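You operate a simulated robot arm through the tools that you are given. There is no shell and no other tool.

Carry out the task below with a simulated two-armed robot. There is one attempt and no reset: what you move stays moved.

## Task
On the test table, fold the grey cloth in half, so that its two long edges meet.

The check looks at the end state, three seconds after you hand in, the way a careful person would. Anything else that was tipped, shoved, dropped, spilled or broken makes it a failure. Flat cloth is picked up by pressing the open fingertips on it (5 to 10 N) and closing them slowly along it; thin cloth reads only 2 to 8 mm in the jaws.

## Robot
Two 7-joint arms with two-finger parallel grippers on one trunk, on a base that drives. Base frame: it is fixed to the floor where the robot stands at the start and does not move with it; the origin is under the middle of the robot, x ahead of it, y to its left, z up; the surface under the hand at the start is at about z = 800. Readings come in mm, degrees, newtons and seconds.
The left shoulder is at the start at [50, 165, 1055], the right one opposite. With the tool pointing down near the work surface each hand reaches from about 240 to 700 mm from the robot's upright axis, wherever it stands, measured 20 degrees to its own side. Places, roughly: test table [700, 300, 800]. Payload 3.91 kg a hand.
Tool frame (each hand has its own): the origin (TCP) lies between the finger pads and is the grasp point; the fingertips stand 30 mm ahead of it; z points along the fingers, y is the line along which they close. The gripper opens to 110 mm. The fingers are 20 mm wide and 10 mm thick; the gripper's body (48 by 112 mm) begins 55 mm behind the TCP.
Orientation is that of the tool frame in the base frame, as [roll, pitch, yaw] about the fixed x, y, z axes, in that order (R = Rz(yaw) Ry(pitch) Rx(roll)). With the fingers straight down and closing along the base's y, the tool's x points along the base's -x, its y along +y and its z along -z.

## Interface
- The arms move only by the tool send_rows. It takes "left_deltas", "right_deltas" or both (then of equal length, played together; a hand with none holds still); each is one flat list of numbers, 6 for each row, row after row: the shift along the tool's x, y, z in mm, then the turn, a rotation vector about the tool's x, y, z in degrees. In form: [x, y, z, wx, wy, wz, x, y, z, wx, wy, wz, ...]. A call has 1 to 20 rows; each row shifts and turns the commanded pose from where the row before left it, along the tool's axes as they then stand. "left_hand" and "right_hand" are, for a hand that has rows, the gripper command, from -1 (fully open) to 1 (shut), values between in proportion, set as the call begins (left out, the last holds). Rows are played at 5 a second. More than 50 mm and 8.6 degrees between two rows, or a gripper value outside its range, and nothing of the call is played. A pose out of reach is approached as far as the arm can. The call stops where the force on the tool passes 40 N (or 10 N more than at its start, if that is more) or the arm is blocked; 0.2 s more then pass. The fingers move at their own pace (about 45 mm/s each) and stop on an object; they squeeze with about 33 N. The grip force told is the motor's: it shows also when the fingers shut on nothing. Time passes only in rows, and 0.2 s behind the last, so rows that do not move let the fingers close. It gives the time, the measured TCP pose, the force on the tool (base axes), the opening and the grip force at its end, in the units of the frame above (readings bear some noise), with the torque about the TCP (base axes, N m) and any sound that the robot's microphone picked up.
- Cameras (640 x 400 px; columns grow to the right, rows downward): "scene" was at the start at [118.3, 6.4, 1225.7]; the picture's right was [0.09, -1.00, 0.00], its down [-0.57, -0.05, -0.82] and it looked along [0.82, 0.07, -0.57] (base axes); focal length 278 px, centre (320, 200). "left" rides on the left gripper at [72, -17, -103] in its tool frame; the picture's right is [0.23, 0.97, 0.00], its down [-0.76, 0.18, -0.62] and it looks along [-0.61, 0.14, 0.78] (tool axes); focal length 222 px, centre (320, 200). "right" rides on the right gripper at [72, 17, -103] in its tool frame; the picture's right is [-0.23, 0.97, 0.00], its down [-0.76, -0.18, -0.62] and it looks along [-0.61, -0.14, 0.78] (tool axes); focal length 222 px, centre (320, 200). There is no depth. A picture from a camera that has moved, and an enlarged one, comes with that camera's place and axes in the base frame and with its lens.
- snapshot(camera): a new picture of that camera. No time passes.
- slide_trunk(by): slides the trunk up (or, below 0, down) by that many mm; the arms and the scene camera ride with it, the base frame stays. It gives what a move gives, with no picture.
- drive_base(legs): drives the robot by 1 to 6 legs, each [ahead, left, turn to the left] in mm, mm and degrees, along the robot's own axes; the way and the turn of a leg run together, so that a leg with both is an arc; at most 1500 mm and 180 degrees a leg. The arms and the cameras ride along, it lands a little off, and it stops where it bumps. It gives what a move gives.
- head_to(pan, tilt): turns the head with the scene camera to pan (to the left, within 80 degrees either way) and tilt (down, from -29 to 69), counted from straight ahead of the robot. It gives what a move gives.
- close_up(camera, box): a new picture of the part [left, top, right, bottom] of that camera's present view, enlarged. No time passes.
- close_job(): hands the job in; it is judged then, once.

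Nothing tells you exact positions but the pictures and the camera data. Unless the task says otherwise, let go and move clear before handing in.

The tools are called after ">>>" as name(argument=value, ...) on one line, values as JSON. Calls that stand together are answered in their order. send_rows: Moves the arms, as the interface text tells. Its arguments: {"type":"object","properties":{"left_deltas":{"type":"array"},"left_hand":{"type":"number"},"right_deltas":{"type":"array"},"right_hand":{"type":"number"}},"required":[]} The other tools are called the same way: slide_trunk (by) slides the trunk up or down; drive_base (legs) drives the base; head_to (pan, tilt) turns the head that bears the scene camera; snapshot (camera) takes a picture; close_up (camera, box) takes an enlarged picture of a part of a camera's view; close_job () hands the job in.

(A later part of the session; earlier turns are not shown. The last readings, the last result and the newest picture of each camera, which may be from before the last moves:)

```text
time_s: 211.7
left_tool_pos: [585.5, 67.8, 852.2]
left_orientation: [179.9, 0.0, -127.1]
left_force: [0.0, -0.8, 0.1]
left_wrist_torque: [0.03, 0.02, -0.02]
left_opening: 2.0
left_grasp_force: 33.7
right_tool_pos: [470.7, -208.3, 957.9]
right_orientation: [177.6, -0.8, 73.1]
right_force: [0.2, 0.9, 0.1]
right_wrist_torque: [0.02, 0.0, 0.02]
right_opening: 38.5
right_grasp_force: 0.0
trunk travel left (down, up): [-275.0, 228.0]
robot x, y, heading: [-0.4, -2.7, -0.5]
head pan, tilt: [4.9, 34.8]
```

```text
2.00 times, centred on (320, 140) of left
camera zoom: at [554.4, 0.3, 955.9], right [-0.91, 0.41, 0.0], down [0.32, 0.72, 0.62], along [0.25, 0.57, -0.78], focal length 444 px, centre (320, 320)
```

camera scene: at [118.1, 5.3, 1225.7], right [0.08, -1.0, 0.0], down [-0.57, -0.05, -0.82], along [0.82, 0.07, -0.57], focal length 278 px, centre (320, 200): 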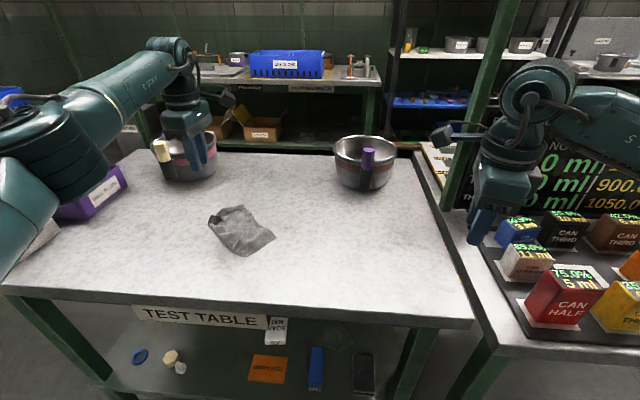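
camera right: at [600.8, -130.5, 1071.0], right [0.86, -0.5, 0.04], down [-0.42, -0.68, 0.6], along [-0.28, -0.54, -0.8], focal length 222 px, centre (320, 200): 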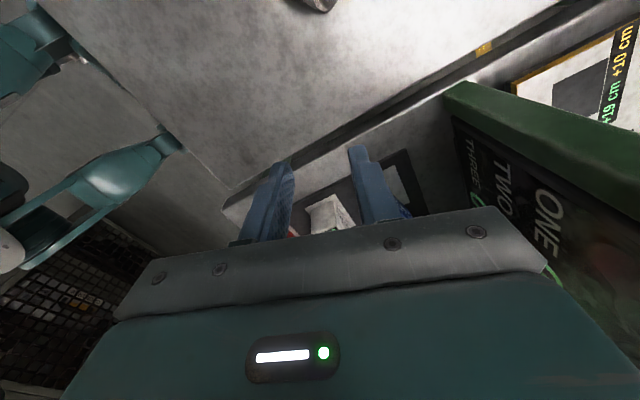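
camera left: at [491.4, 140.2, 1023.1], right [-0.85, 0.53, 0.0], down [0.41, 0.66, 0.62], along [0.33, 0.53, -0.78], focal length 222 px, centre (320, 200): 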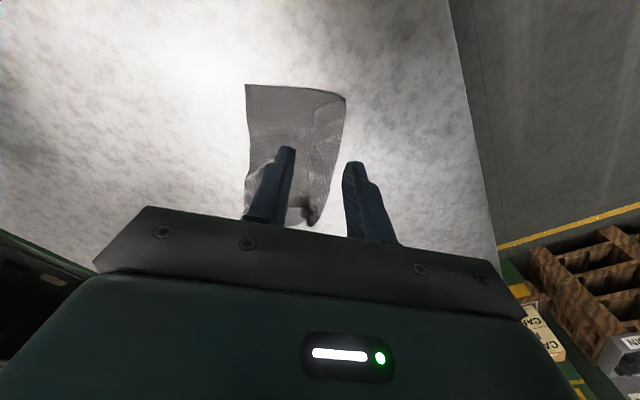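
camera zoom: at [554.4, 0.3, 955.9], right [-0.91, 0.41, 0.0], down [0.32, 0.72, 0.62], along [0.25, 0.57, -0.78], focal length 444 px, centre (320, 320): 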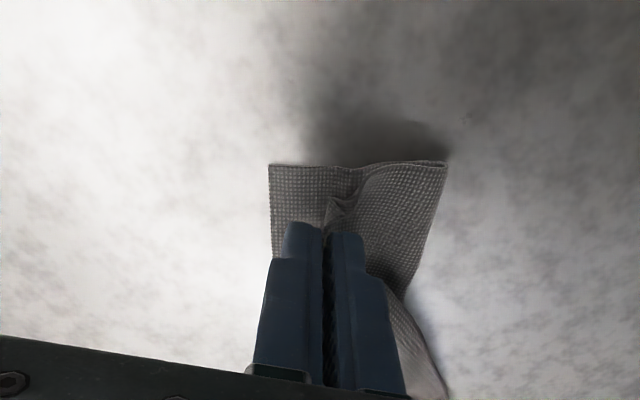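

Great — the fold is taking shape: the crease is about 62 mm from the near edge. I'll bring the held corner the rest of the way onto the near-right corner and lower.

>>> send_rows(left_deltas=[-0.6, -5, 3, 0, 0, 0, -0.6, -5, 4, 0, 0, 0, -0.6, -5, 4, 0, 0, 0, -0.6, -4, 4, 0, 0, 0, 0, 0, 0, 0, 0, 0])

>>> close_up(camera="scene", box=[260, 200, 356, 270])

>>> close_up(camera="left", box=[220, 60, 420, 220])

```text
time_s: 212.9
left_tool_pos: [602.9, 59.6, 837.0]
left_orientation: [180.0, 0.1, -127.1]
left_force: [0.0, -0.3, -0.7]
left_wrist_torque: [0.03, -0.01, -0.02]
left_opening: 1.7
left_grasp_force: 32.6
right_tool_pos: [470.9, -206.8, 957.8]
right_orientation: [177.7, -0.8, 73.0]
right_force: [0.4, -0.2, -0.6]
right_wrist_torque: [0.0, 0.0, -0.01]
right_opening: 38.4
right_grasp_force: 0.1
trunk travel left (down, up): [-275.0, 228.0]
robot x, y, heading: [-3.7, -0.1, 0.0]
head pan, tilt: [4.9, 34.8]
```

```text
5.71 times, centred on (308, 235) of scene
camera zoom: at [118.0, 5.8, 1225.7], right [0.08, -1.0, 0.0], down [-0.57, -0.05, -0.82], along [0.82, 0.07, -0.57], focal length 1590 px, centre (389, 0)
```

zoom: 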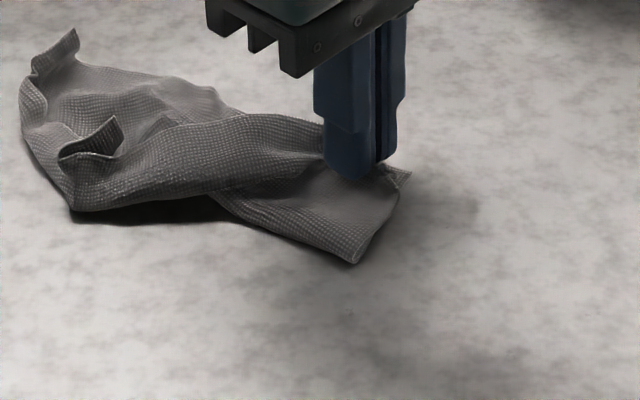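

```text
2.50 times, centred on (320, 140) of left
camera zoom: at [571.2, -9.2, 941.2], right [-0.91, 0.41, 0.0], down [0.32, 0.71, 0.62], along [0.25, 0.57, -0.78], focal length 555 px, centre (320, 350)
```

zoom: 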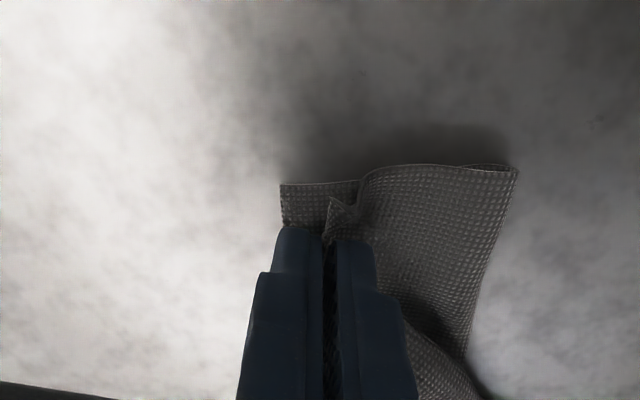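

The held corner is about 12 mm short of the near corner, but the pinched ridge holds roughly that much cloth. I'll press lightly and open slowly so it spreads out onto the near edge.

>>> send_rows(left_deltas=[0, 0, 2, 0, 0, 0, 0, 0, 1.2, 0, 0, 0, 0, 0, 0, 0, 0, 0])

>>> send_rows(left_deltas=[0, 0, 0, 0, 0, 0], left_hand=0.88)

>>> send_rows(left_deltas=[0, 0, 0, 0, 0, 0], left_hand=0.76)

>>> send_rows(left_deltas=[0, 0, 0, 0, 0, 0], left_hand=0.64)

>>> close_up(camera="left", box=[220, 60, 420, 220])

```text
time_s: 213.7
left_tool_pos: [601.7, 57.8, 834.0]
left_orientation: [-179.9, 0.0, -127.1]
left_force: [-0.4, 0.0, 0.7]
left_wrist_torque: [0.01, 0.0, 0.0]
left_opening: 1.9
left_grasp_force: 33.0
right_tool_pos: [471.3, -206.6, 958.7]
right_orientation: [177.5, -0.8, 73.1]
right_force: [0.0, -0.7, 1.2]
right_wrist_torque: [0.02, 0.01, -0.01]
right_opening: 38.7
right_grasp_force: 0.0
trunk travel left (down, up): [-275.0, 228.0]
robot x, y, heading: [-1.3, 2.3, 0.0]
head pan, tilt: [4.9, 34.8]
```

```text
time_s: 214.1
left_tool_pos: [601.5, 59.2, 833.5]
left_orientation: [180.0, -0.1, -127.2]
left_force: [0.7, 0.2, 0.2]
left_wrist_torque: [0.03, -0.01, 0.01]
left_opening: 6.6
left_grasp_force: 0.5
right_tool_pos: [469.6, -208.0, 957.9]
right_orientation: [177.6, -0.8, 73.1]
right_force: [-0.7, 0.5, 0.1]
right_wrist_torque: [-0.03, -0.01, 0.0]
right_opening: 38.4
right_grasp_force: 0.0
trunk travel left (down, up): [-275.0, 228.0]
robot x, y, heading: [0.9, -2.0, -0.1]
head pan, tilt: [4.9, 34.8]
```

```text
time_s: 214.5
left_tool_pos: [601.5, 58.2, 832.9]
left_orientation: [-180.0, 0.1, -127.2]
left_force: [0.7, -0.4, 0.3]
left_wrist_torque: [0.01, 0.0, -0.02]
left_opening: 13.2
left_grasp_force: 0.0
right_tool_pos: [469.9, -206.8, 957.0]
right_orientation: [177.5, -0.8, 73.1]
right_force: [0.2, 0.3, -0.3]
right_wrist_torque: [-0.01, -0.02, 0.0]
right_opening: 38.7
right_grasp_force: 0.0
trunk travel left (down, up): [-275.0, 228.0]
robot x, y, heading: [1.1, -0.4, -0.2]
head pan, tilt: [4.9, 34.8]
```

```text
time_s: 214.9
left_tool_pos: [601.9, 58.3, 834.5]
left_orientation: [-180.0, 0.0, -127.0]
left_force: [-0.3, -0.5, 0.1]
left_wrist_torque: [-0.02, 0.01, -0.01]
left_opening: 19.8
left_grasp_force: 0.1
right_tool_pos: [470.4, -207.4, 957.6]
right_orientation: [177.5, -0.8, 73.1]
right_force: [0.2, 0.5, 0.1]
right_wrist_torque: [0.01, 0.0, -0.03]
right_opening: 38.6
right_grasp_force: 0.2
trunk travel left (down, up): [-275.0, 228.0]
robot x, y, heading: [-0.1, -2.2, -0.1]
head pan, tilt: [4.9, 34.8]
```

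```text
2.50 times, centred on (320, 140) of left
camera zoom: at [570.9, -9.6, 937.7], right [-0.91, 0.41, 0.0], down [0.32, 0.71, 0.62], along [0.25, 0.57, -0.78], focal length 555 px, centre (320, 350)
```

zoom: 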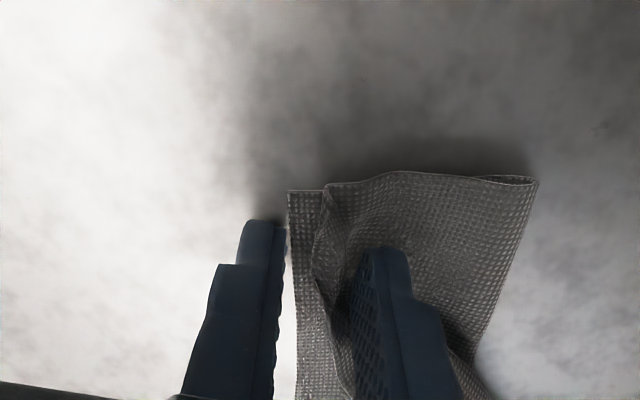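

The far-right corner now lies within about 9 mm of the near-right corner. Lifting off and looking at the left end.

>>> send_rows(left_deltas=[0, 0, -6, 0, 0, 0, 0, 0, -15, 0, 0, 0, 0, 0, -25, 0, 0, 0, 0, 0, -30, 0, 0, 0, -20, 5, -25, 0, 0, 0, -25, 5, 0, 0, 0, 0, -25, 5, 0, 0, 0, 0, -25, 5, 0, 0, 0, 0, -25, 0, 0, 0, 0, 0, -25, 0, 0, 0, 0, 0, 0, 0, 0, 0, 0, 0])

>>> close_up(camera="left", box=[160, 0, 480, 200])

>>> close_up(camera="scene", box=[240, 190, 352, 270])

```text
time_s: 217.3
left_tool_pos: [655.8, 181.1, 934.8]
left_orientation: [-179.9, -0.1, -127.1]
left_force: [-0.2, -0.7, -0.1]
left_wrist_torque: [-0.01, -0.01, -0.01]
left_opening: 19.8
left_grasp_force: 0.0
left hand out of reach, approached as far as the arm can: row 9, 10
right_tool_pos: [471.0, -206.6, 958.0]
right_orientation: [177.6, -0.7, 73.1]
right_force: [-0.7, 0.2, 0.0]
right_wrist_torque: [0.01, 0.04, -0.02]
right_opening: 38.7
right_grasp_force: 0.1
trunk travel left (down, up): [-275.0, 228.0]
robot x, y, heading: [0.9, -0.3, 0.0]
head pan, tilt: [4.9, 34.8]
```

```text
2.00 times, centred on (320, 100) of left
camera zoom: at [624.4, 113.5, 1038.1], right [-0.91, 0.41, 0.0], down [0.32, 0.71, 0.62], along [0.25, 0.57, -0.78], focal length 444 px, centre (320, 400)
```

zoom: 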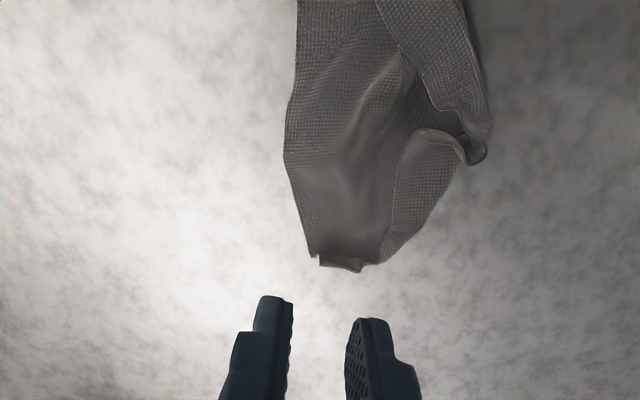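

```text
5.00 times, centred on (296, 230) of scene
camera zoom: at [118.0, 5.9, 1225.7], right [0.08, -1.0, 0.0], down [-0.57, -0.05, -0.82], along [0.82, 0.07, -0.57], focal length 1391 px, centre (440, 50)
```

zoom: 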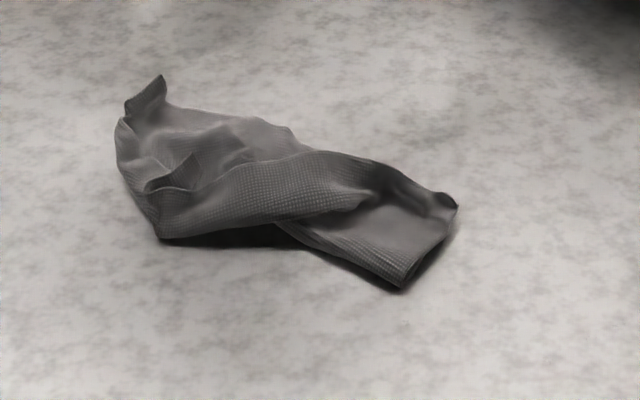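

>>> close_up(camera="scene", box=[290, 210, 346, 250])

>>> close_up(camera="scene", box=[256, 196, 320, 246])

```text
10.00 times, centred on (318, 230) of scene
camera zoom: at [118.0, 5.9, 1225.7], right [0.08, -1.0, 0.0], down [-0.57, -0.05, -0.82], along [0.82, 0.07, -0.57], focal length 2782 px, centre (340, -100)
```

zoom: 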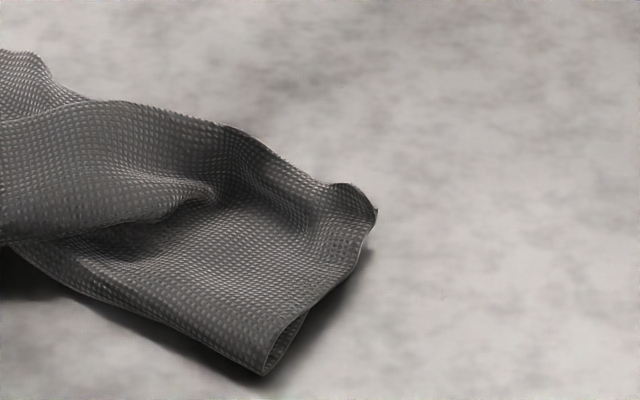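

```text
8.00 times, centred on (288, 221) of scene
camera zoom: at [118.0, 5.9, 1225.7], right [0.08, -1.0, 0.0], down [-0.57, -0.05, -0.82], along [0.82, 0.07, -0.57], focal length 2226 px, centre (576, 32)
```

zoom: 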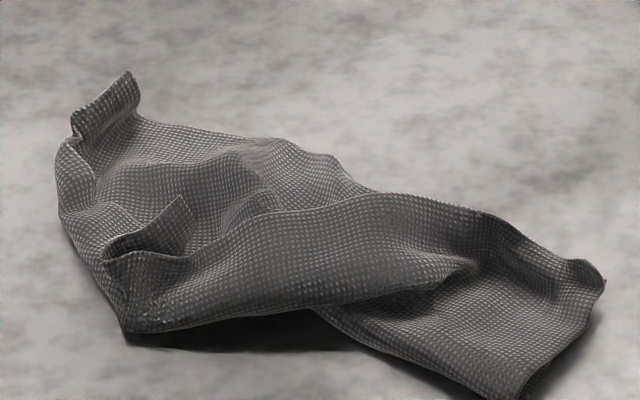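

The right end is nicely folded: far-right on near-right. The left end: far-left tip stands at about (605, 163, 820), near-left at (666, 193, 820). Now pinching the far-left corner the same way.

>>> send_rows(left_deltas=[7.9, 6.4, 12, 0, 0, 0, 7.9, 6.4, 12, 0, 0, 0, 7.9, 6.4, 12, 0, 0, 0, 7.9, 6.4, 14, 0, 0, 0, 7.9, 6.4, 14, 0, 0, 0, 0, 0, 8, 0, 0, 0, 0, 0, 0, 0, 0, 0], left_hand=0.4)

>>> close_up(camera="left", box=[180, 40, 460, 240])

>>> close_up(camera="scene", box=[240, 180, 352, 260])

```text
time_s: 218.9
left_tool_pos: [607.1, 169.4, 861.8]
left_orientation: [-180.0, 0.0, -127.1]
left_force: [-0.7, -0.1, 0.0]
left_wrist_torque: [0.03, 0.01, 0.01]
left_opening: 33.0
left_grasp_force: 0.1
right_tool_pos: [471.0, -206.4, 957.5]
right_orientation: [177.6, -0.7, 73.1]
right_force: [-0.3, -0.4, 0.4]
right_wrist_torque: [0.0, -0.02, 0.01]
right_opening: 38.7
right_grasp_force: 0.1
trunk travel left (down, up): [-275.0, 228.0]
robot x, y, heading: [-0.3, -0.9, 0.2]
head pan, tilt: [4.9, 34.8]
```

```text
2.00 times, centred on (320, 140) of left
camera zoom: at [575.4, 101.0, 965.8], right [-0.91, 0.41, 0.0], down [0.32, 0.71, 0.62], along [0.25, 0.57, -0.78], focal length 444 px, centre (320, 320)
```

zoom: 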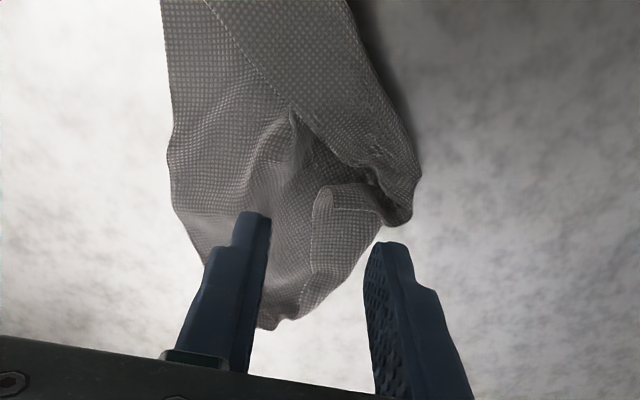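

```text
5.00 times, centred on (296, 220) of scene
camera zoom: at [118.0, 5.8, 1225.7], right [0.08, -1.0, 0.0], down [-0.57, -0.05, -0.82], along [0.82, 0.07, -0.57], focal length 1391 px, centre (440, 100)
```

zoom: 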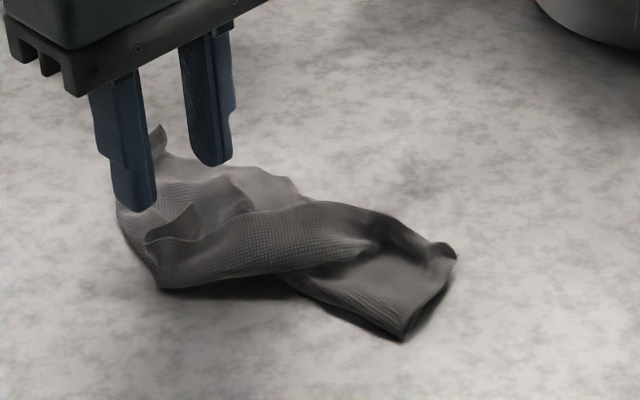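

>>> send_rows(left_deltas=[-4, 0, 8, 0, 0, 0, 0, 0, 8, 0, 0, 0, 0, 0, 6, 0, 0, 0, 0, 0, 3, 0, 0, 0, 0, 0, 0, 0, 0, 0])

>>> close_up(camera="left", box=[180, 40, 460, 240])

```text
time_s: 220.1
left_tool_pos: [609.1, 172.4, 836.7]
left_orientation: [180.0, 0.0, -127.1]
left_force: [0.4, 0.3, 0.0]
left_wrist_torque: [0.01, -0.01, 0.0]
left_opening: 33.0
left_grasp_force: 0.0
right_tool_pos: [469.9, -207.4, 957.7]
right_orientation: [177.6, -0.9, 73.2]
right_force: [0.5, 0.6, 0.4]
right_wrist_torque: [-0.03, -0.01, 0.0]
right_opening: 38.3
right_grasp_force: 0.0
trunk travel left (down, up): [-275.0, 228.0]
robot x, y, heading: [0.2, -2.2, -0.1]
head pan, tilt: [4.9, 34.8]
```

```text
2.00 times, centred on (320, 140) of left
camera zoom: at [577.2, 104.1, 940.8], right [-0.91, 0.41, 0.0], down [0.32, 0.71, 0.62], along [0.25, 0.57, -0.78], focal length 444 px, centre (320, 320)
```

zoom: 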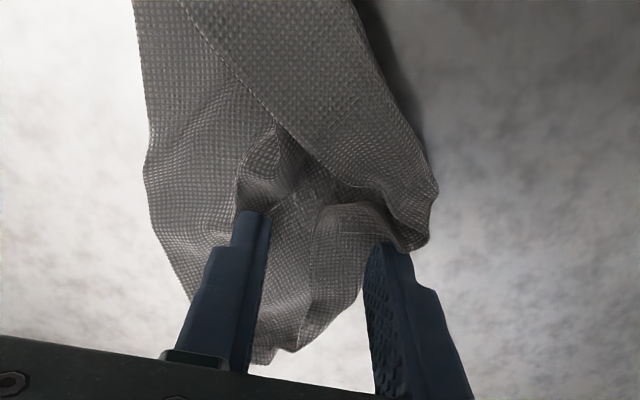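

>>> send_rows(left_deltas=[0, -2, 2, 0, 0, 0, 0, 0, 1, 0, 0, 0, 0, 0, 0, 0, 0, 0])

>>> send_rows(left_deltas=[0, 0, 0.8, 0, 0, 0, 0, 0, 0, 0, 0, 0], left_hand=0.5)

>>> send_rows(left_deltas=[0, 0, 0, 0, 0, 0], left_hand=0.6)

>>> send_rows(left_deltas=[0, 0, 0, 0, 0, 0], left_hand=0.7)

>>> close_up(camera="left", box=[180, 40, 460, 240])

```text
time_s: 220.9
left_tool_pos: [610.1, 172.5, 834.8]
left_orientation: [-179.9, 0.0, -127.1]
left_force: [0.0, 0.5, 1.0]
left_wrist_torque: [0.03, 0.02, -0.02]
left_opening: 33.0
left_grasp_force: 0.1
right_tool_pos: [471.5, -206.1, 958.6]
right_orientation: [177.6, -0.9, 73.1]
right_force: [-0.2, 0.4, -0.2]
right_wrist_torque: [0.03, 0.0, 0.0]
right_opening: 38.7
right_grasp_force: 0.0
trunk travel left (down, up): [-275.0, 228.0]
robot x, y, heading: [2.1, -2.7, -0.2]
head pan, tilt: [4.9, 34.8]
```

```text
time_s: 221.5
left_tool_pos: [610.8, 170.6, 833.8]
left_orientation: [-180.0, 0.0, -127.1]
left_force: [0.0, -0.4, 0.6]
left_wrist_torque: [0.03, 0.02, 0.04]
left_opening: 27.8
left_grasp_force: 0.0
right_tool_pos: [470.0, -206.8, 958.3]
right_orientation: [177.6, -0.8, 73.0]
right_force: [-0.3, -0.3, 0.1]
right_wrist_torque: [0.02, -0.01, 0.03]
right_opening: 38.6
right_grasp_force: 0.1
trunk travel left (down, up): [-275.0, 228.0]
robot x, y, heading: [1.0, 0.4, 0.1]
head pan, tilt: [4.9, 34.8]
```

```text
time_s: 221.9
left_tool_pos: [610.4, 171.0, 833.1]
left_orientation: [179.9, 0.0, -127.0]
left_force: [-1.4, -0.1, -0.3]
left_wrist_torque: [-0.03, 0.02, -0.01]
left_opening: 21.8
left_grasp_force: 0.0
right_tool_pos: [470.2, -207.1, 956.9]
right_orientation: [177.6, -0.9, 73.1]
right_force: [-0.2, -0.4, 0.3]
right_wrist_torque: [-0.04, -0.03, 0.0]
right_opening: 38.3
right_grasp_force: 0.1
trunk travel left (down, up): [-275.0, 228.0]
robot x, y, heading: [-1.8, -1.4, -0.1]
head pan, tilt: [4.9, 34.8]
```

```text
time_s: 222.3
left_tool_pos: [609.7, 171.4, 832.9]
left_orientation: [-180.0, 0.0, -127.0]
left_force: [0.6, -0.1, 0.4]
left_wrist_torque: [0.05, -0.01, -0.01]
left_opening: 16.5
left_grasp_force: 0.0
right_tool_pos: [470.9, -207.1, 957.6]
right_orientation: [177.5, -0.8, 73.2]
right_force: [-0.4, 0.1, 0.3]
right_wrist_torque: [0.01, 0.02, 0.02]
right_opening: 38.4
right_grasp_force: 0.0
trunk travel left (down, up): [-275.0, 228.0]
robot x, y, heading: [-1.5, 0.2, -0.3]
head pan, tilt: [4.9, 34.8]
```

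```text
2.00 times, centred on (320, 140) of left
camera zoom: at [579.1, 103.2, 937.3], right [-0.91, 0.41, 0.0], down [0.32, 0.71, 0.62], along [0.25, 0.57, -0.78], focal length 444 px, centre (320, 320)
```

zoom: 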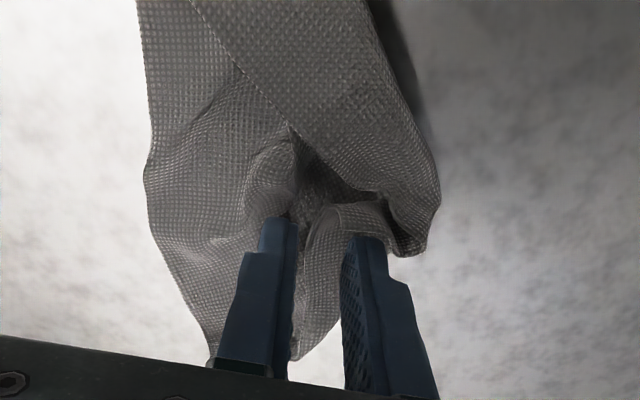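

>>> send_rows(left_deltas=[0, 0, 0, 0, 0, 0], left_hand=0.8)

>>> send_rows(left_deltas=[0, 0, 0, 0, 0, 0, 0, 0, 0, 0, 0, 0, 0, 0, 0, 0, 0, 0], left_hand=1)

>>> send_rows(left_deltas=[0, 0, -5, 0, 0, 0, 0, 0, -8, 0, 0, 0, 0, 0, -10, 0, 0, 0, 0, 0, 0, 0, 0, 0])

>>> close_up(camera="left", box=[180, 40, 460, 240])

>>> close_up(camera="scene", box=[240, 180, 352, 260])

```text
time_s: 222.7
left_tool_pos: [610.1, 170.7, 833.8]
left_orientation: [180.0, -0.1, -127.1]
left_force: [0.2, -0.3, 0.0]
left_wrist_torque: [0.03, 0.05, -0.03]
left_opening: 10.8
left_grasp_force: 0.1
right_tool_pos: [470.1, -207.0, 957.2]
right_orientation: [177.6, -0.7, 73.1]
right_force: [-0.2, 0.0, -0.1]
right_wrist_torque: [-0.01, 0.0, 0.01]
right_opening: 38.4
right_grasp_force: 0.1
trunk travel left (down, up): [-275.0, 228.0]
robot x, y, heading: [2.1, -0.3, -0.1]
head pan, tilt: [4.9, 34.8]
```

```text
time_s: 223.5
left_tool_pos: [610.8, 171.9, 832.8]
left_orientation: [-180.0, 0.0, -127.1]
left_force: [0.1, 0.5, 0.4]
left_wrist_torque: [-0.02, -0.03, 0.03]
left_opening: 1.4
left_grasp_force: 33.1
right_tool_pos: [470.4, -207.4, 958.5]
right_orientation: [177.6, -0.7, 73.1]
right_force: [-0.3, -0.2, 0.9]
right_wrist_torque: [0.0, 0.0, 0.01]
right_opening: 38.4
right_grasp_force: 0.0
trunk travel left (down, up): [-275.0, 228.0]
robot x, y, heading: [-6.1, 0.4, -0.1]
head pan, tilt: [4.9, 34.8]
```

```text
time_s: 224.5
left_tool_pos: [610.5, 171.4, 858.2]
left_orientation: [-180.0, 0.0, -127.0]
left_force: [0.4, -0.5, -0.3]
left_wrist_torque: [0.0, 0.01, -0.01]
left_opening: 1.5
left_grasp_force: 33.0
right_tool_pos: [471.1, -207.1, 958.5]
right_orientation: [177.6, -0.9, 73.1]
right_force: [0.9, 0.8, 0.4]
right_wrist_torque: [-0.01, -0.03, -0.01]
right_opening: 38.6
right_grasp_force: 0.0
trunk travel left (down, up): [-275.0, 228.0]
robot x, y, heading: [7.0, -1.3, -0.1]
head pan, tilt: [4.9, 34.8]
```

```text
2.00 times, centred on (320, 140) of left
camera zoom: at [579.1, 102.8, 960.9], right [-0.91, 0.41, 0.0], down [0.32, 0.72, 0.62], along [0.25, 0.57, -0.78], focal length 444 px, centre (320, 320)
```

zoom: 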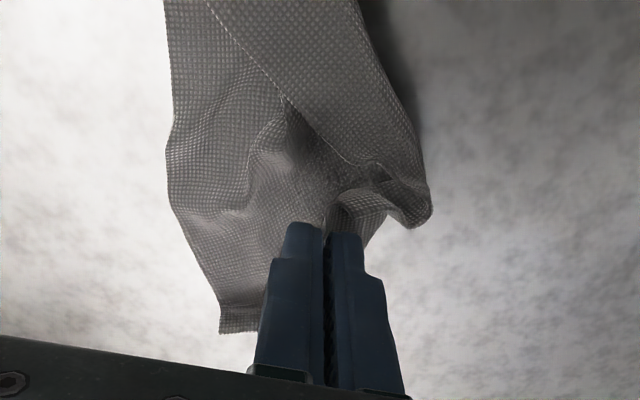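

```text
5.00 times, centred on (296, 220) of scene
camera zoom: at [118.0, 5.8, 1225.7], right [0.08, -1.0, 0.0], down [-0.57, -0.05, -0.82], along [0.82, 0.07, -0.57], focal length 1391 px, centre (440, 100)
```

zoom: 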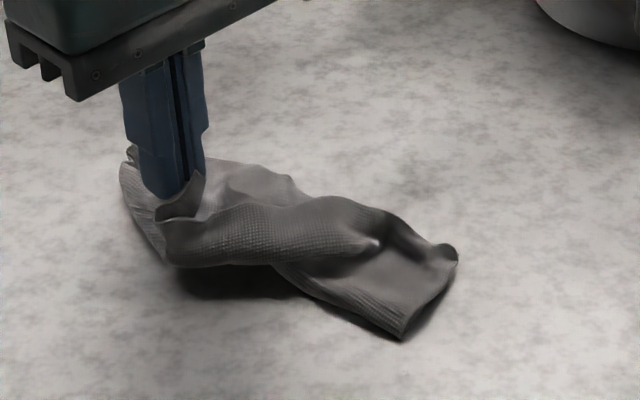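

The far-left corner region is held and the near-left end has unrolled (near-left corner now at about (676, 207)). The held corner's orientation is turned, so I'll first lay it out flat: lift, turn the hand back by 90°, and carry it to its flat position near (575, 243).

>>> send_rows(left_deltas=[0, 0, -12, 0, 0, 0, 0, 0, -12, 0, 0, 0, 0, 0, -12, 0, 0, 8.2, 0, 0, -12, 0, 0, 8.2, 0, 0, 0, 0, 0, 8.2, 0, 0, 0, 0, 0, 8.2, 0, 0, 0, 0, 0, 8.2, 0, 0, 0, 0, 0, 8.2, 0, 0, 0, 0, 0, 8.2, 0, 0, 0, 0, 0, 8.2, 0, 0, 0, 0, 0, 8.2, 0, 0, 0, 0, 0, 8.2, 0, 0, 0, 0, 0, 8.0, 0, 0, 0, 0, 0, 0])

>>> close_up(camera="scene", box=[240, 160, 352, 260])

>>> close_up(camera="left", box=[160, 0, 480, 240])

```text
time_s: 227.5
left_tool_pos: [610.8, 171.7, 904.1]
left_orientation: [180.0, 0.1, 156.4]
left_force: [-0.4, 0.2, -0.9]
left_wrist_torque: [0.0, -0.03, 0.0]
left_opening: 1.2
left_grasp_force: 33.0
left hand out of reach, approached as far as the arm can: row 12, 13
right_tool_pos: [470.7, -206.8, 958.7]
right_orientation: [177.7, -0.8, 73.2]
right_force: [-0.5, 0.4, 0.5]
right_wrist_torque: [-0.01, 0.03, 0.0]
right_opening: 38.6
right_grasp_force: 0.1
trunk travel left (down, up): [-275.0, 228.0]
robot x, y, heading: [-4.2, 2.2, -0.4]
head pan, tilt: [4.9, 34.8]
```

```text
4.00 times, centred on (296, 210) of scene
camera zoom: at [118.0, 5.8, 1225.7], right [0.08, -1.0, 0.0], down [-0.57, -0.05, -0.82], along [0.82, 0.07, -0.57], focal length 1113 px, centre (416, 160)
```

zoom: 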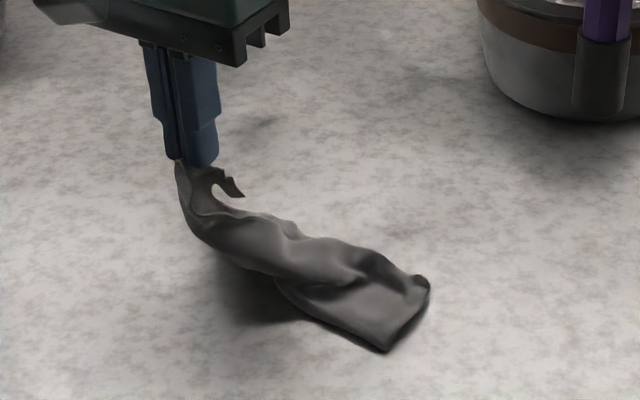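

```text
1.67 times, centred on (320, 120) of left
camera zoom: at [536.1, 184.9, 1008.4], right [0.18, 0.98, 0.0], down [0.77, -0.14, 0.62], along [0.61, -0.11, -0.78], focal length 370 px, centre (320, 333)
```

zoom: 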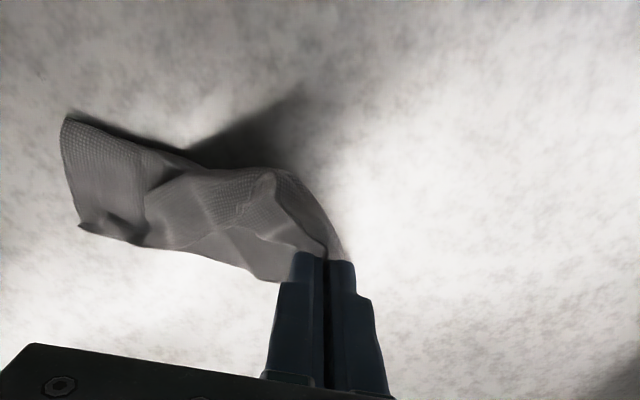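

Carrying the left end outward along its length, then laying it down while drawing the far-left corner away from the near-left corner.

>>> send_rows(left_deltas=[-2.5, 11.2, 0, 0, 0, 0, -2.5, 11.2, 0, 0, 0, 0, -2.5, 11.2, 0, 0, 0, 0, -2.5, 11.2, 5, 0, 0, 0, 0, 0, 8, 0, 0, 0, 0, 0, 8, 0, 0, 0, 6, 0, 8, 0, 0, 0, 9, 0, 8, 0, 0, 0, 0, 0, 0, 0, 0, 0])

>>> close_up(camera="scene", box=[220, 160, 348, 260])

>>> close_up(camera="left", box=[160, 0, 480, 240])

```text
time_s: 229.5
left_tool_pos: [597.0, 176.9, 871.8]
left_orientation: [-180.0, 0.0, 156.4]
left_force: [-0.8, 0.0, 0.4]
left_wrist_torque: [0.01, 0.03, 0.01]
left_opening: 0.8
left_grasp_force: 33.2
left hand out of reach, approached as far as the arm can: row 1, 2, 3, 4
right_tool_pos: [471.7, -206.7, 957.4]
right_orientation: [177.7, -0.8, 73.1]
right_force: [-0.5, 0.2, 0.2]
right_wrist_torque: [0.01, 0.03, 0.01]
right_opening: 38.6
right_grasp_force: 0.1
trunk travel left (down, up): [-275.0, 228.0]
robot x, y, heading: [-0.2, -1.1, 0.2]
head pan, tilt: [4.9, 34.8]
```

```text
4.00 times, centred on (284, 210) of scene
camera zoom: at [118.0, 5.8, 1225.7], right [0.08, -1.0, 0.0], down [-0.57, -0.05, -0.82], along [0.82, 0.07, -0.57], focal length 1113 px, centre (464, 160)
```

zoom: 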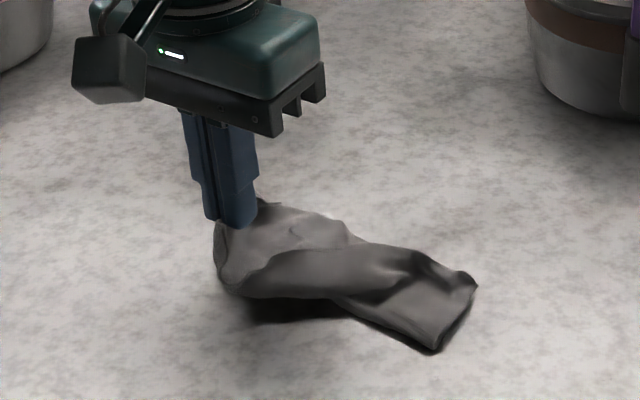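

```text
1.67 times, centred on (320, 120) of left
camera zoom: at [523.1, 190.7, 976.3], right [0.18, 0.98, 0.0], down [0.77, -0.14, 0.62], along [0.61, -0.11, -0.78], focal length 370 px, centre (320, 333)
```

zoom: 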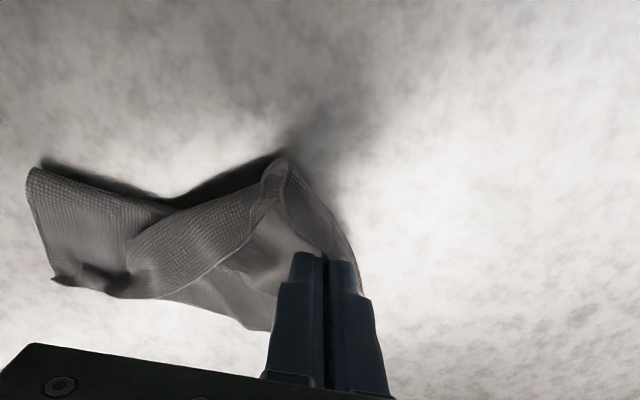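

>>> send_rows(left_deltas=[0, 0, 0, 0, 0, -8, 0, 0, 0, 0, 0, -8, 0, 0, 0, 0, 0, -7.6, -2, 10, 0, 0, 0, 0, -2, 10, 0, 0, 0, 0, 0, 10, 0, 0, 0, 0, 0, 10, 4, 0, 0, 0, 3, 8, 6, 0, 0, 0, 5, 6, 8, 0, 0, 0, 6, 5, 8, 0, 0, 0, 5, 4, 8, 0, 0, 0, 0, 0, 0, 0, 0, 0])

>>> close_up(camera="scene", box=[220, 160, 348, 260])

>>> close_up(camera="left", box=[160, 0, 480, 240])

```text
time_s: 232.1
left_tool_pos: [582.0, 240.6, 838.8]
left_orientation: [180.0, 0.0, -180.0]
left_force: [0.1, 0.0, 0.0]
left_wrist_torque: [0.01, -0.02, -0.03]
left_opening: 0.9
left_grasp_force: 33.3
right_tool_pos: [470.4, -208.7, 958.0]
right_orientation: [177.6, -0.8, 73.1]
right_force: [0.0, 0.5, 0.9]
right_wrist_torque: [0.04, -0.03, -0.01]
right_opening: 38.7
right_grasp_force: 0.1
trunk travel left (down, up): [-275.0, 228.0]
robot x, y, heading: [-2.9, -3.9, 0.1]
head pan, tilt: [4.9, 34.8]
```

```text
4.00 times, centred on (284, 210) of scene
camera zoom: at [118.0, 5.8, 1225.7], right [0.08, -1.0, 0.0], down [-0.57, -0.05, -0.82], along [0.82, 0.07, -0.57], focal length 1113 px, centre (464, 160)
```

zoom: 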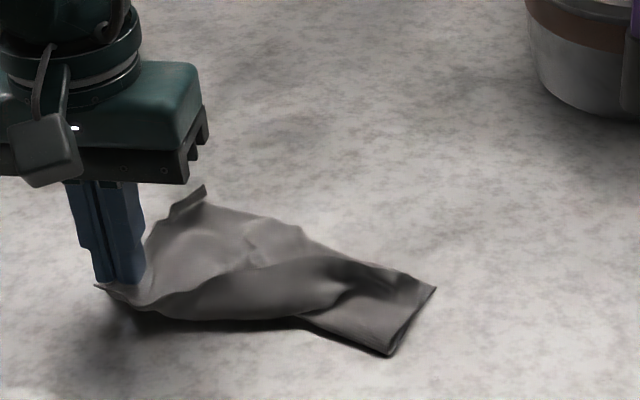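

```text
1.67 times, centred on (320, 120) of left
camera zoom: at [508.1, 223.7, 942.7], right [-0.23, 0.97, 0.0], down [0.76, 0.18, 0.62], along [0.61, 0.14, -0.78], focal length 370 px, centre (320, 333)
```

zoom: 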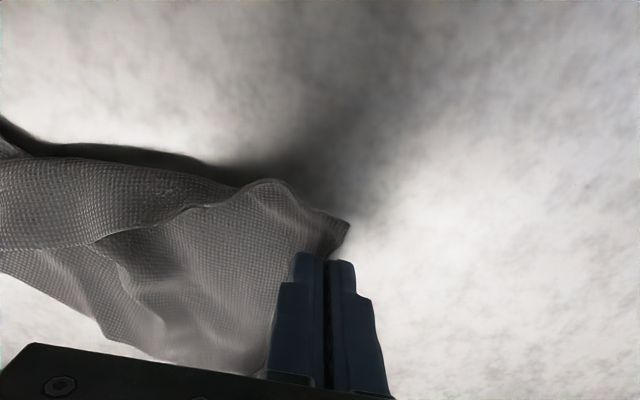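

Excellent — the left end now lies flat and spread, with the far-left corner at the fingers. I'll release it here, then re-grasp that corner across the far edge for the final fold-over.

>>> send_rows(left_deltas=[0, 0, 3, 0, 0, 0, 0, 0, 2, 0, 0, 0, 0, 0, 0, 0, 0, 0])

>>> send_rows(left_deltas=[0, 0, 0, 0, 0, 0, 0, 0, 0, 0, 0, 0, 0, 0, 0, 0, 0, 0, 0, 0, -8, 0, 0, 0, 0, 0, -20, 0, 0, 0, 0, 0, -30, 0, 0, 0, 0, 10, -35, 0, 0, 0, 10, 20, -20, 0, 0, 0, 10, 30, 0, 0, 0, 0, 0, 0, 0, 0, 0, 0], left_hand=0.6)

>>> close_up(camera="scene", box=[230, 195, 342, 275])

>>> snapshot(camera="scene")

```text
time_s: 232.9
left_tool_pos: [581.6, 239.9, 833.7]
left_orientation: [179.9, 0.0, 179.9]
left_force: [-0.3, 0.4, 0.8]
left_wrist_torque: [-0.01, -0.02, -0.04]
left_opening: 0.8
left_grasp_force: 32.5
right_tool_pos: [470.8, -206.6, 957.8]
right_orientation: [177.6, -0.8, 73.1]
right_force: [0.4, -0.6, 0.2]
right_wrist_torque: [-0.02, 0.01, 0.02]
right_opening: 38.7
right_grasp_force: 0.1
trunk travel left (down, up): [-275.0, 228.0]
robot x, y, heading: [1.7, -0.9, -0.2]
head pan, tilt: [4.9, 34.8]
```

```text
time_s: 235.1
left_tool_pos: [561.1, 302.9, 947.3]
left_orientation: [180.0, 0.0, -180.0]
left_force: [0.5, 0.1, -0.2]
left_wrist_torque: [0.01, 0.01, 0.01]
left_opening: 22.1
left_grasp_force: 0.1
right_tool_pos: [469.3, -207.6, 957.6]
right_orientation: [177.6, -0.8, 73.1]
right_force: [0.8, -0.7, 0.1]
right_wrist_torque: [-0.01, -0.02, 0.0]
right_opening: 38.7
right_grasp_force: 0.0
trunk travel left (down, up): [-275.0, 228.0]
robot x, y, heading: [-0.6, -3.6, 0.3]
head pan, tilt: [4.9, 34.8]
```

```text
5.00 times, centred on (286, 235) of scene
camera zoom: at [118.0, 5.7, 1225.7], right [0.08, -1.0, 0.0], down [-0.57, -0.05, -0.82], along [0.82, 0.07, -0.57], focal length 1391 px, centre (490, 25)
```

zoom: 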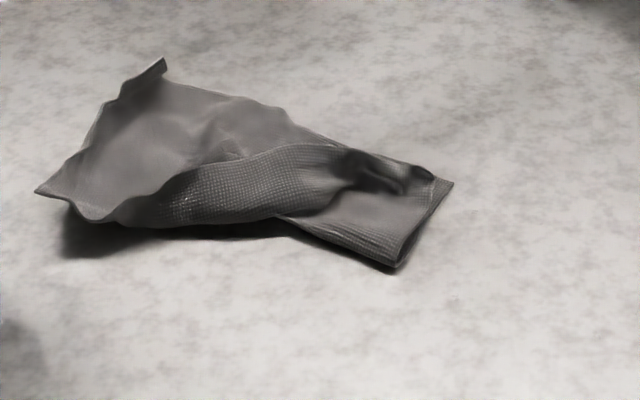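

```text
taken
camera scene: at [118.0, 5.7, 1225.7], right [0.08, -1.0, 0.0], down [-0.57, -0.05, -0.82], along [0.82, 0.07, -0.57], focal length 278 px, centre (320, 200)
```

scene: 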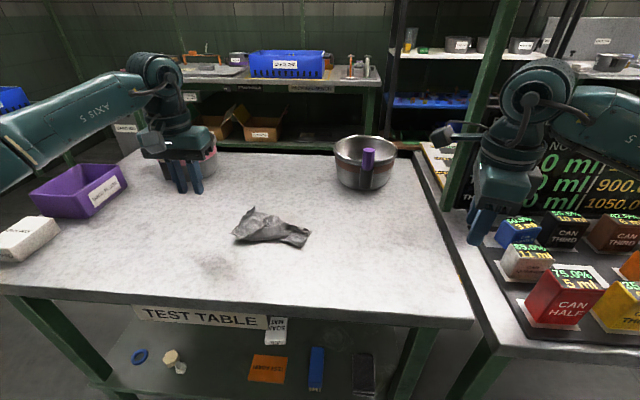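

The cloth is now laid out: far-left at (569, 250), near-left at (664, 218), near-right at (598, 65), with the right end already folded. Turning the left hand to 66° (closing across the long edge) and approaching the far-left corner.

>>> send_rows(left_deltas=[0, 0, 0, 0, 0, -8.25, 0, 0, 0, 0, 0, -8.25, 0, 0, 0, 0, 0, -8.25, 0, 0, 0, 0, 0, -8.25, 0, 0, 0, 0, 0, -8.25, 0, 0, 0, 0, 0, -8.25, 0, 0, 0, 0, 0, -8.25, 0, 0, 0, 0, 0, -8.25, 13, -8, 14, 0, 0, 0, 13, -8, 14, 0, 0, 0, 13, -8, 14, 0, 0, 0, 13, -8, 14, 0, 0, 0, 13, -9, 14, 0, 0, 0, 0, 0, 14, 0, 0, 0, 0, 0, 0, 0, 0, 0], left_hand=0.47)

>>> close_up(camera="left", box=[180, 20, 460, 240])

>>> close_up(camera="scene", box=[230, 180, 342, 260])

```text
time_s: 238.3
left_tool_pos: [573.0, 225.9, 862.4]
left_orientation: [-180.0, 0.0, -114.0]
left_force: [-0.2, -0.9, -0.4]
left_wrist_torque: [0.01, 0.01, -0.03]
left_opening: 29.0
left_grasp_force: 0.0
right_tool_pos: [469.9, -206.5, 958.1]
right_orientation: [177.7, -0.8, 73.0]
right_force: [0.3, 0.7, 0.3]
right_wrist_torque: [0.01, 0.0, -0.03]
right_opening: 38.6
right_grasp_force: 0.1
trunk travel left (down, up): [-275.0, 228.0]
robot x, y, heading: [1.4, -0.4, -0.1]
head pan, tilt: [4.9, 34.8]
```

```text
1.82 times, centred on (320, 130) of left
camera zoom: at [557.5, 152.3, 965.7], right [-0.98, 0.19, 0.0], down [0.15, 0.77, 0.62], along [0.12, 0.61, -0.78], focal length 404 px, centre (320, 327)
```

zoom: 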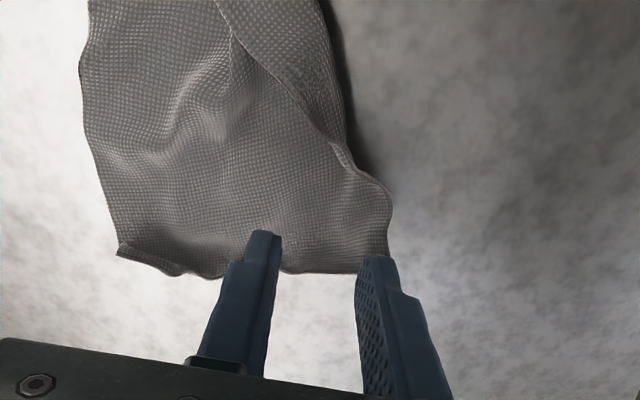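

```text
5.00 times, centred on (286, 220) of scene
camera zoom: at [118.0, 5.8, 1225.7], right [0.08, -1.0, 0.0], down [-0.57, -0.05, -0.82], along [0.82, 0.07, -0.57], focal length 1391 px, centre (490, 100)
```

zoom: 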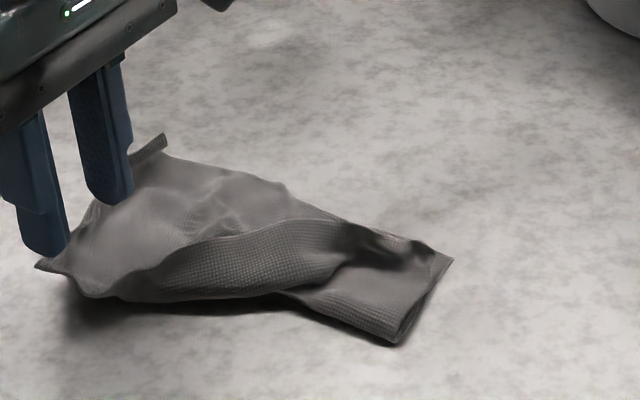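

The corner is raised about 25 mm above the table here. I'll press it down gently with the fingers straddling just inside the far edge.

>>> send_rows(left_deltas=[-4, 0, 6, 0, 0, 0, -4, 0, 6, 0, 0, 0, 0, 0, 6, 0, 0, 0, 0, 0, 6, 0, 0, 0, 0, 0, 3, 0, 0, 0, 0, 0, 0, 0, 0, 0])

>>> close_up(camera="left", box=[180, 20, 460, 240])

>>> close_up(camera="scene", box=[230, 180, 342, 260])

```text
time_s: 239.7
left_tool_pos: [575.6, 231.6, 834.6]
left_orientation: [180.0, 0.0, -114.1]
left_force: [0.4, -0.4, -0.5]
left_wrist_torque: [-0.01, 0.0, -0.01]
left_opening: 29.0
left_grasp_force: 0.1
right_tool_pos: [470.1, -207.8, 956.7]
right_orientation: [177.6, -0.8, 73.1]
right_force: [-0.3, 0.4, 0.6]
right_wrist_torque: [0.0, -0.01, -0.01]
right_opening: 38.5
right_grasp_force: 0.0
trunk travel left (down, up): [-275.0, 228.0]
robot x, y, heading: [-0.5, -0.0, -0.1]
head pan, tilt: [4.9, 34.8]
```

```text
1.82 times, centred on (320, 130) of left
camera zoom: at [560.8, 159.0, 938.8], right [-0.98, 0.19, 0.0], down [0.15, 0.77, 0.62], along [0.12, 0.61, -0.78], focal length 404 px, centre (320, 327)
```

zoom: 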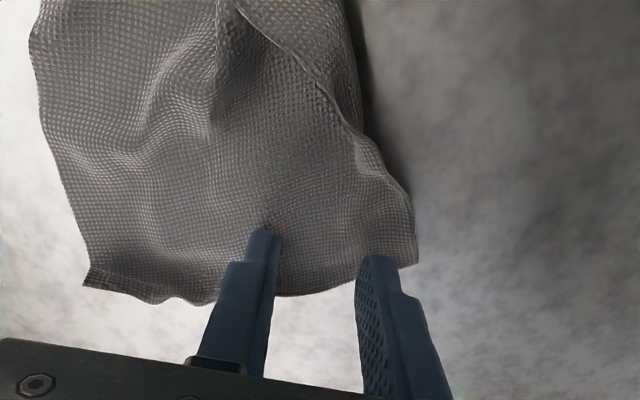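

```text
5.00 times, centred on (286, 220) of scene
camera zoom: at [118.0, 5.8, 1225.7], right [0.08, -1.0, 0.0], down [-0.57, -0.05, -0.82], along [0.82, 0.07, -0.57], focal length 1391 px, centre (490, 100)
```

zoom: 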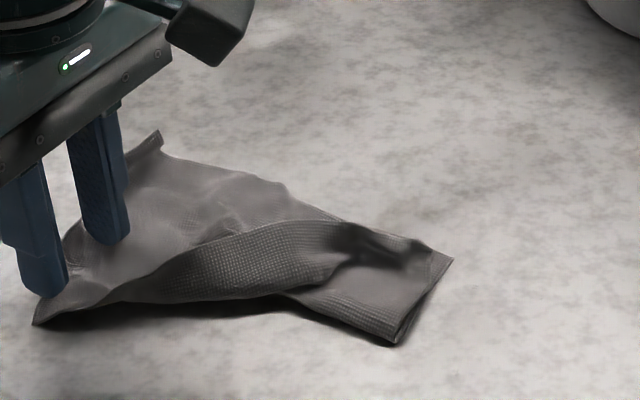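

>>> send_rows(left_deltas=[5, -3, 1, 0, 0, 0, 0, 0, 1, 0, 0, 0, 0, 0, 0, 0, 0, 0])

>>> send_rows(left_deltas=[0, 0, 1, 0, 0, 0, 0, 0, 0, 0, 0, 0])

>>> send_rows(left_deltas=[0, 0, 0.7, 0, 0, 0, 0, 0, 0, 0, 0, 0])

>>> close_up(camera="left", box=[180, 20, 460, 240])

```text
time_s: 240.5
left_tool_pos: [575.5, 225.5, 833.3]
left_orientation: [179.9, 0.0, -114.0]
left_force: [0.6, 0.4, 0.0]
left_wrist_torque: [-0.02, -0.02, -0.04]
left_opening: 29.3
left_grasp_force: 0.1
right_tool_pos: [470.6, -206.8, 957.4]
right_orientation: [177.6, -0.8, 73.1]
right_force: [0.7, 0.9, 0.1]
right_wrist_torque: [-0.01, -0.01, 0.01]
right_opening: 38.6
right_grasp_force: 0.1
trunk travel left (down, up): [-275.0, 228.0]
robot x, y, heading: [-0.9, -0.4, -0.2]
head pan, tilt: [4.9, 34.8]
```

```text
time_s: 241.1
left_tool_pos: [575.9, 227.2, 831.8]
left_orientation: [179.9, 0.0, -114.0]
left_force: [-0.4, 0.3, 0.5]
left_wrist_torque: [-0.01, -0.02, -0.03]
left_opening: 29.2
left_grasp_force: 0.1
right_tool_pos: [470.7, -206.6, 958.3]
right_orientation: [177.6, -0.7, 73.1]
right_force: [0.4, 0.3, 0.2]
right_wrist_torque: [-0.01, 0.01, 0.01]
right_opening: 38.4
right_grasp_force: 0.1
trunk travel left (down, up): [-275.0, 228.0]
robot x, y, heading: [-2.5, 0.1, -0.3]
head pan, tilt: [4.9, 34.8]
```

```text
time_s: 241.7
left_tool_pos: [574.6, 227.1, 832.0]
left_orientation: [-179.9, 0.0, -114.0]
left_force: [0.0, 1.2, 0.4]
left_wrist_torque: [-0.01, 0.03, -0.01]
left_opening: 29.5
left_grasp_force: 0.1
right_tool_pos: [469.7, -207.3, 958.3]
right_orientation: [177.6, -0.8, 73.1]
right_force: [-0.6, -0.5, -0.8]
right_wrist_torque: [0.03, -0.01, -0.02]
right_opening: 38.6
right_grasp_force: 0.1
trunk travel left (down, up): [-275.0, 228.0]
robot x, y, heading: [1.8, -1.5, 0.1]
head pan, tilt: [4.9, 34.8]
```

```text
1.82 times, centred on (320, 130) of left
camera zoom: at [561.0, 153.2, 935.8], right [-0.98, 0.19, 0.0], down [0.15, 0.77, 0.62], along [0.12, 0.61, -0.78], focal length 404 px, centre (320, 327)
```

zoom: 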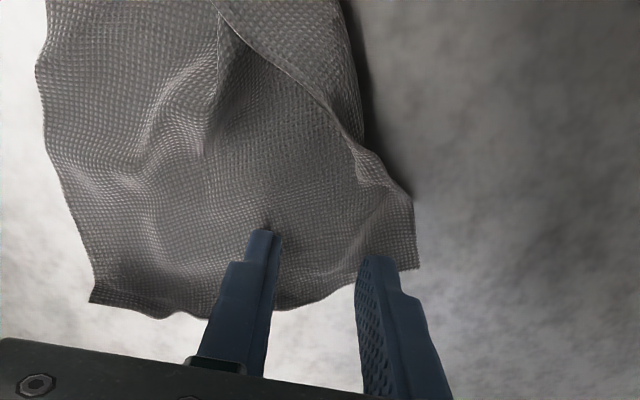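

>>> send_rows(left_deltas=[0, 0, 0.7, 0, 0, 0, 0, 0, 0, 0, 0, 0])

>>> send_rows(left_deltas=[0, 0, 0.5, 0, 0, 0, 0, 0, 0, 0, 0, 0])

```text
time_s: 242.3
left_tool_pos: [576.3, 226.4, 830.8]
left_orientation: [-179.9, 0.0, -113.9]
left_force: [-0.1, 1.4, 2.8]
left_wrist_torque: [0.02, 0.04, -0.01]
left_opening: 29.1
left_grasp_force: 0.0
right_tool_pos: [470.5, -207.7, 958.0]
right_orientation: [177.6, -0.8, 73.1]
right_force: [-0.2, -0.5, 0.2]
right_wrist_torque: [-0.03, 0.02, -0.01]
right_opening: 38.4
right_grasp_force: 0.1
trunk travel left (down, up): [-275.0, 228.0]
robot x, y, heading: [-0.3, 0.3, 0.0]
head pan, tilt: [4.9, 34.8]
```

```text
time_s: 242.9
left_tool_pos: [576.5, 225.7, 831.9]
left_orientation: [-179.9, 0.1, -114.0]
left_force: [-0.3, 1.5, 8.4]
left_wrist_torque: [0.06, 0.15, -0.04]
left_opening: 29.5
left_grasp_force: 0.0
right_tool_pos: [469.8, -206.3, 958.1]
right_orientation: [177.6, -1.0, 73.1]
right_force: [0.4, 0.8, 0.0]
right_wrist_torque: [0.04, 0.0, -0.02]
right_opening: 38.4
right_grasp_force: 0.0
trunk travel left (down, up): [-275.0, 228.0]
robot x, y, heading: [0.4, 7.2, -0.1]
head pan, tilt: [4.9, 34.8]
```

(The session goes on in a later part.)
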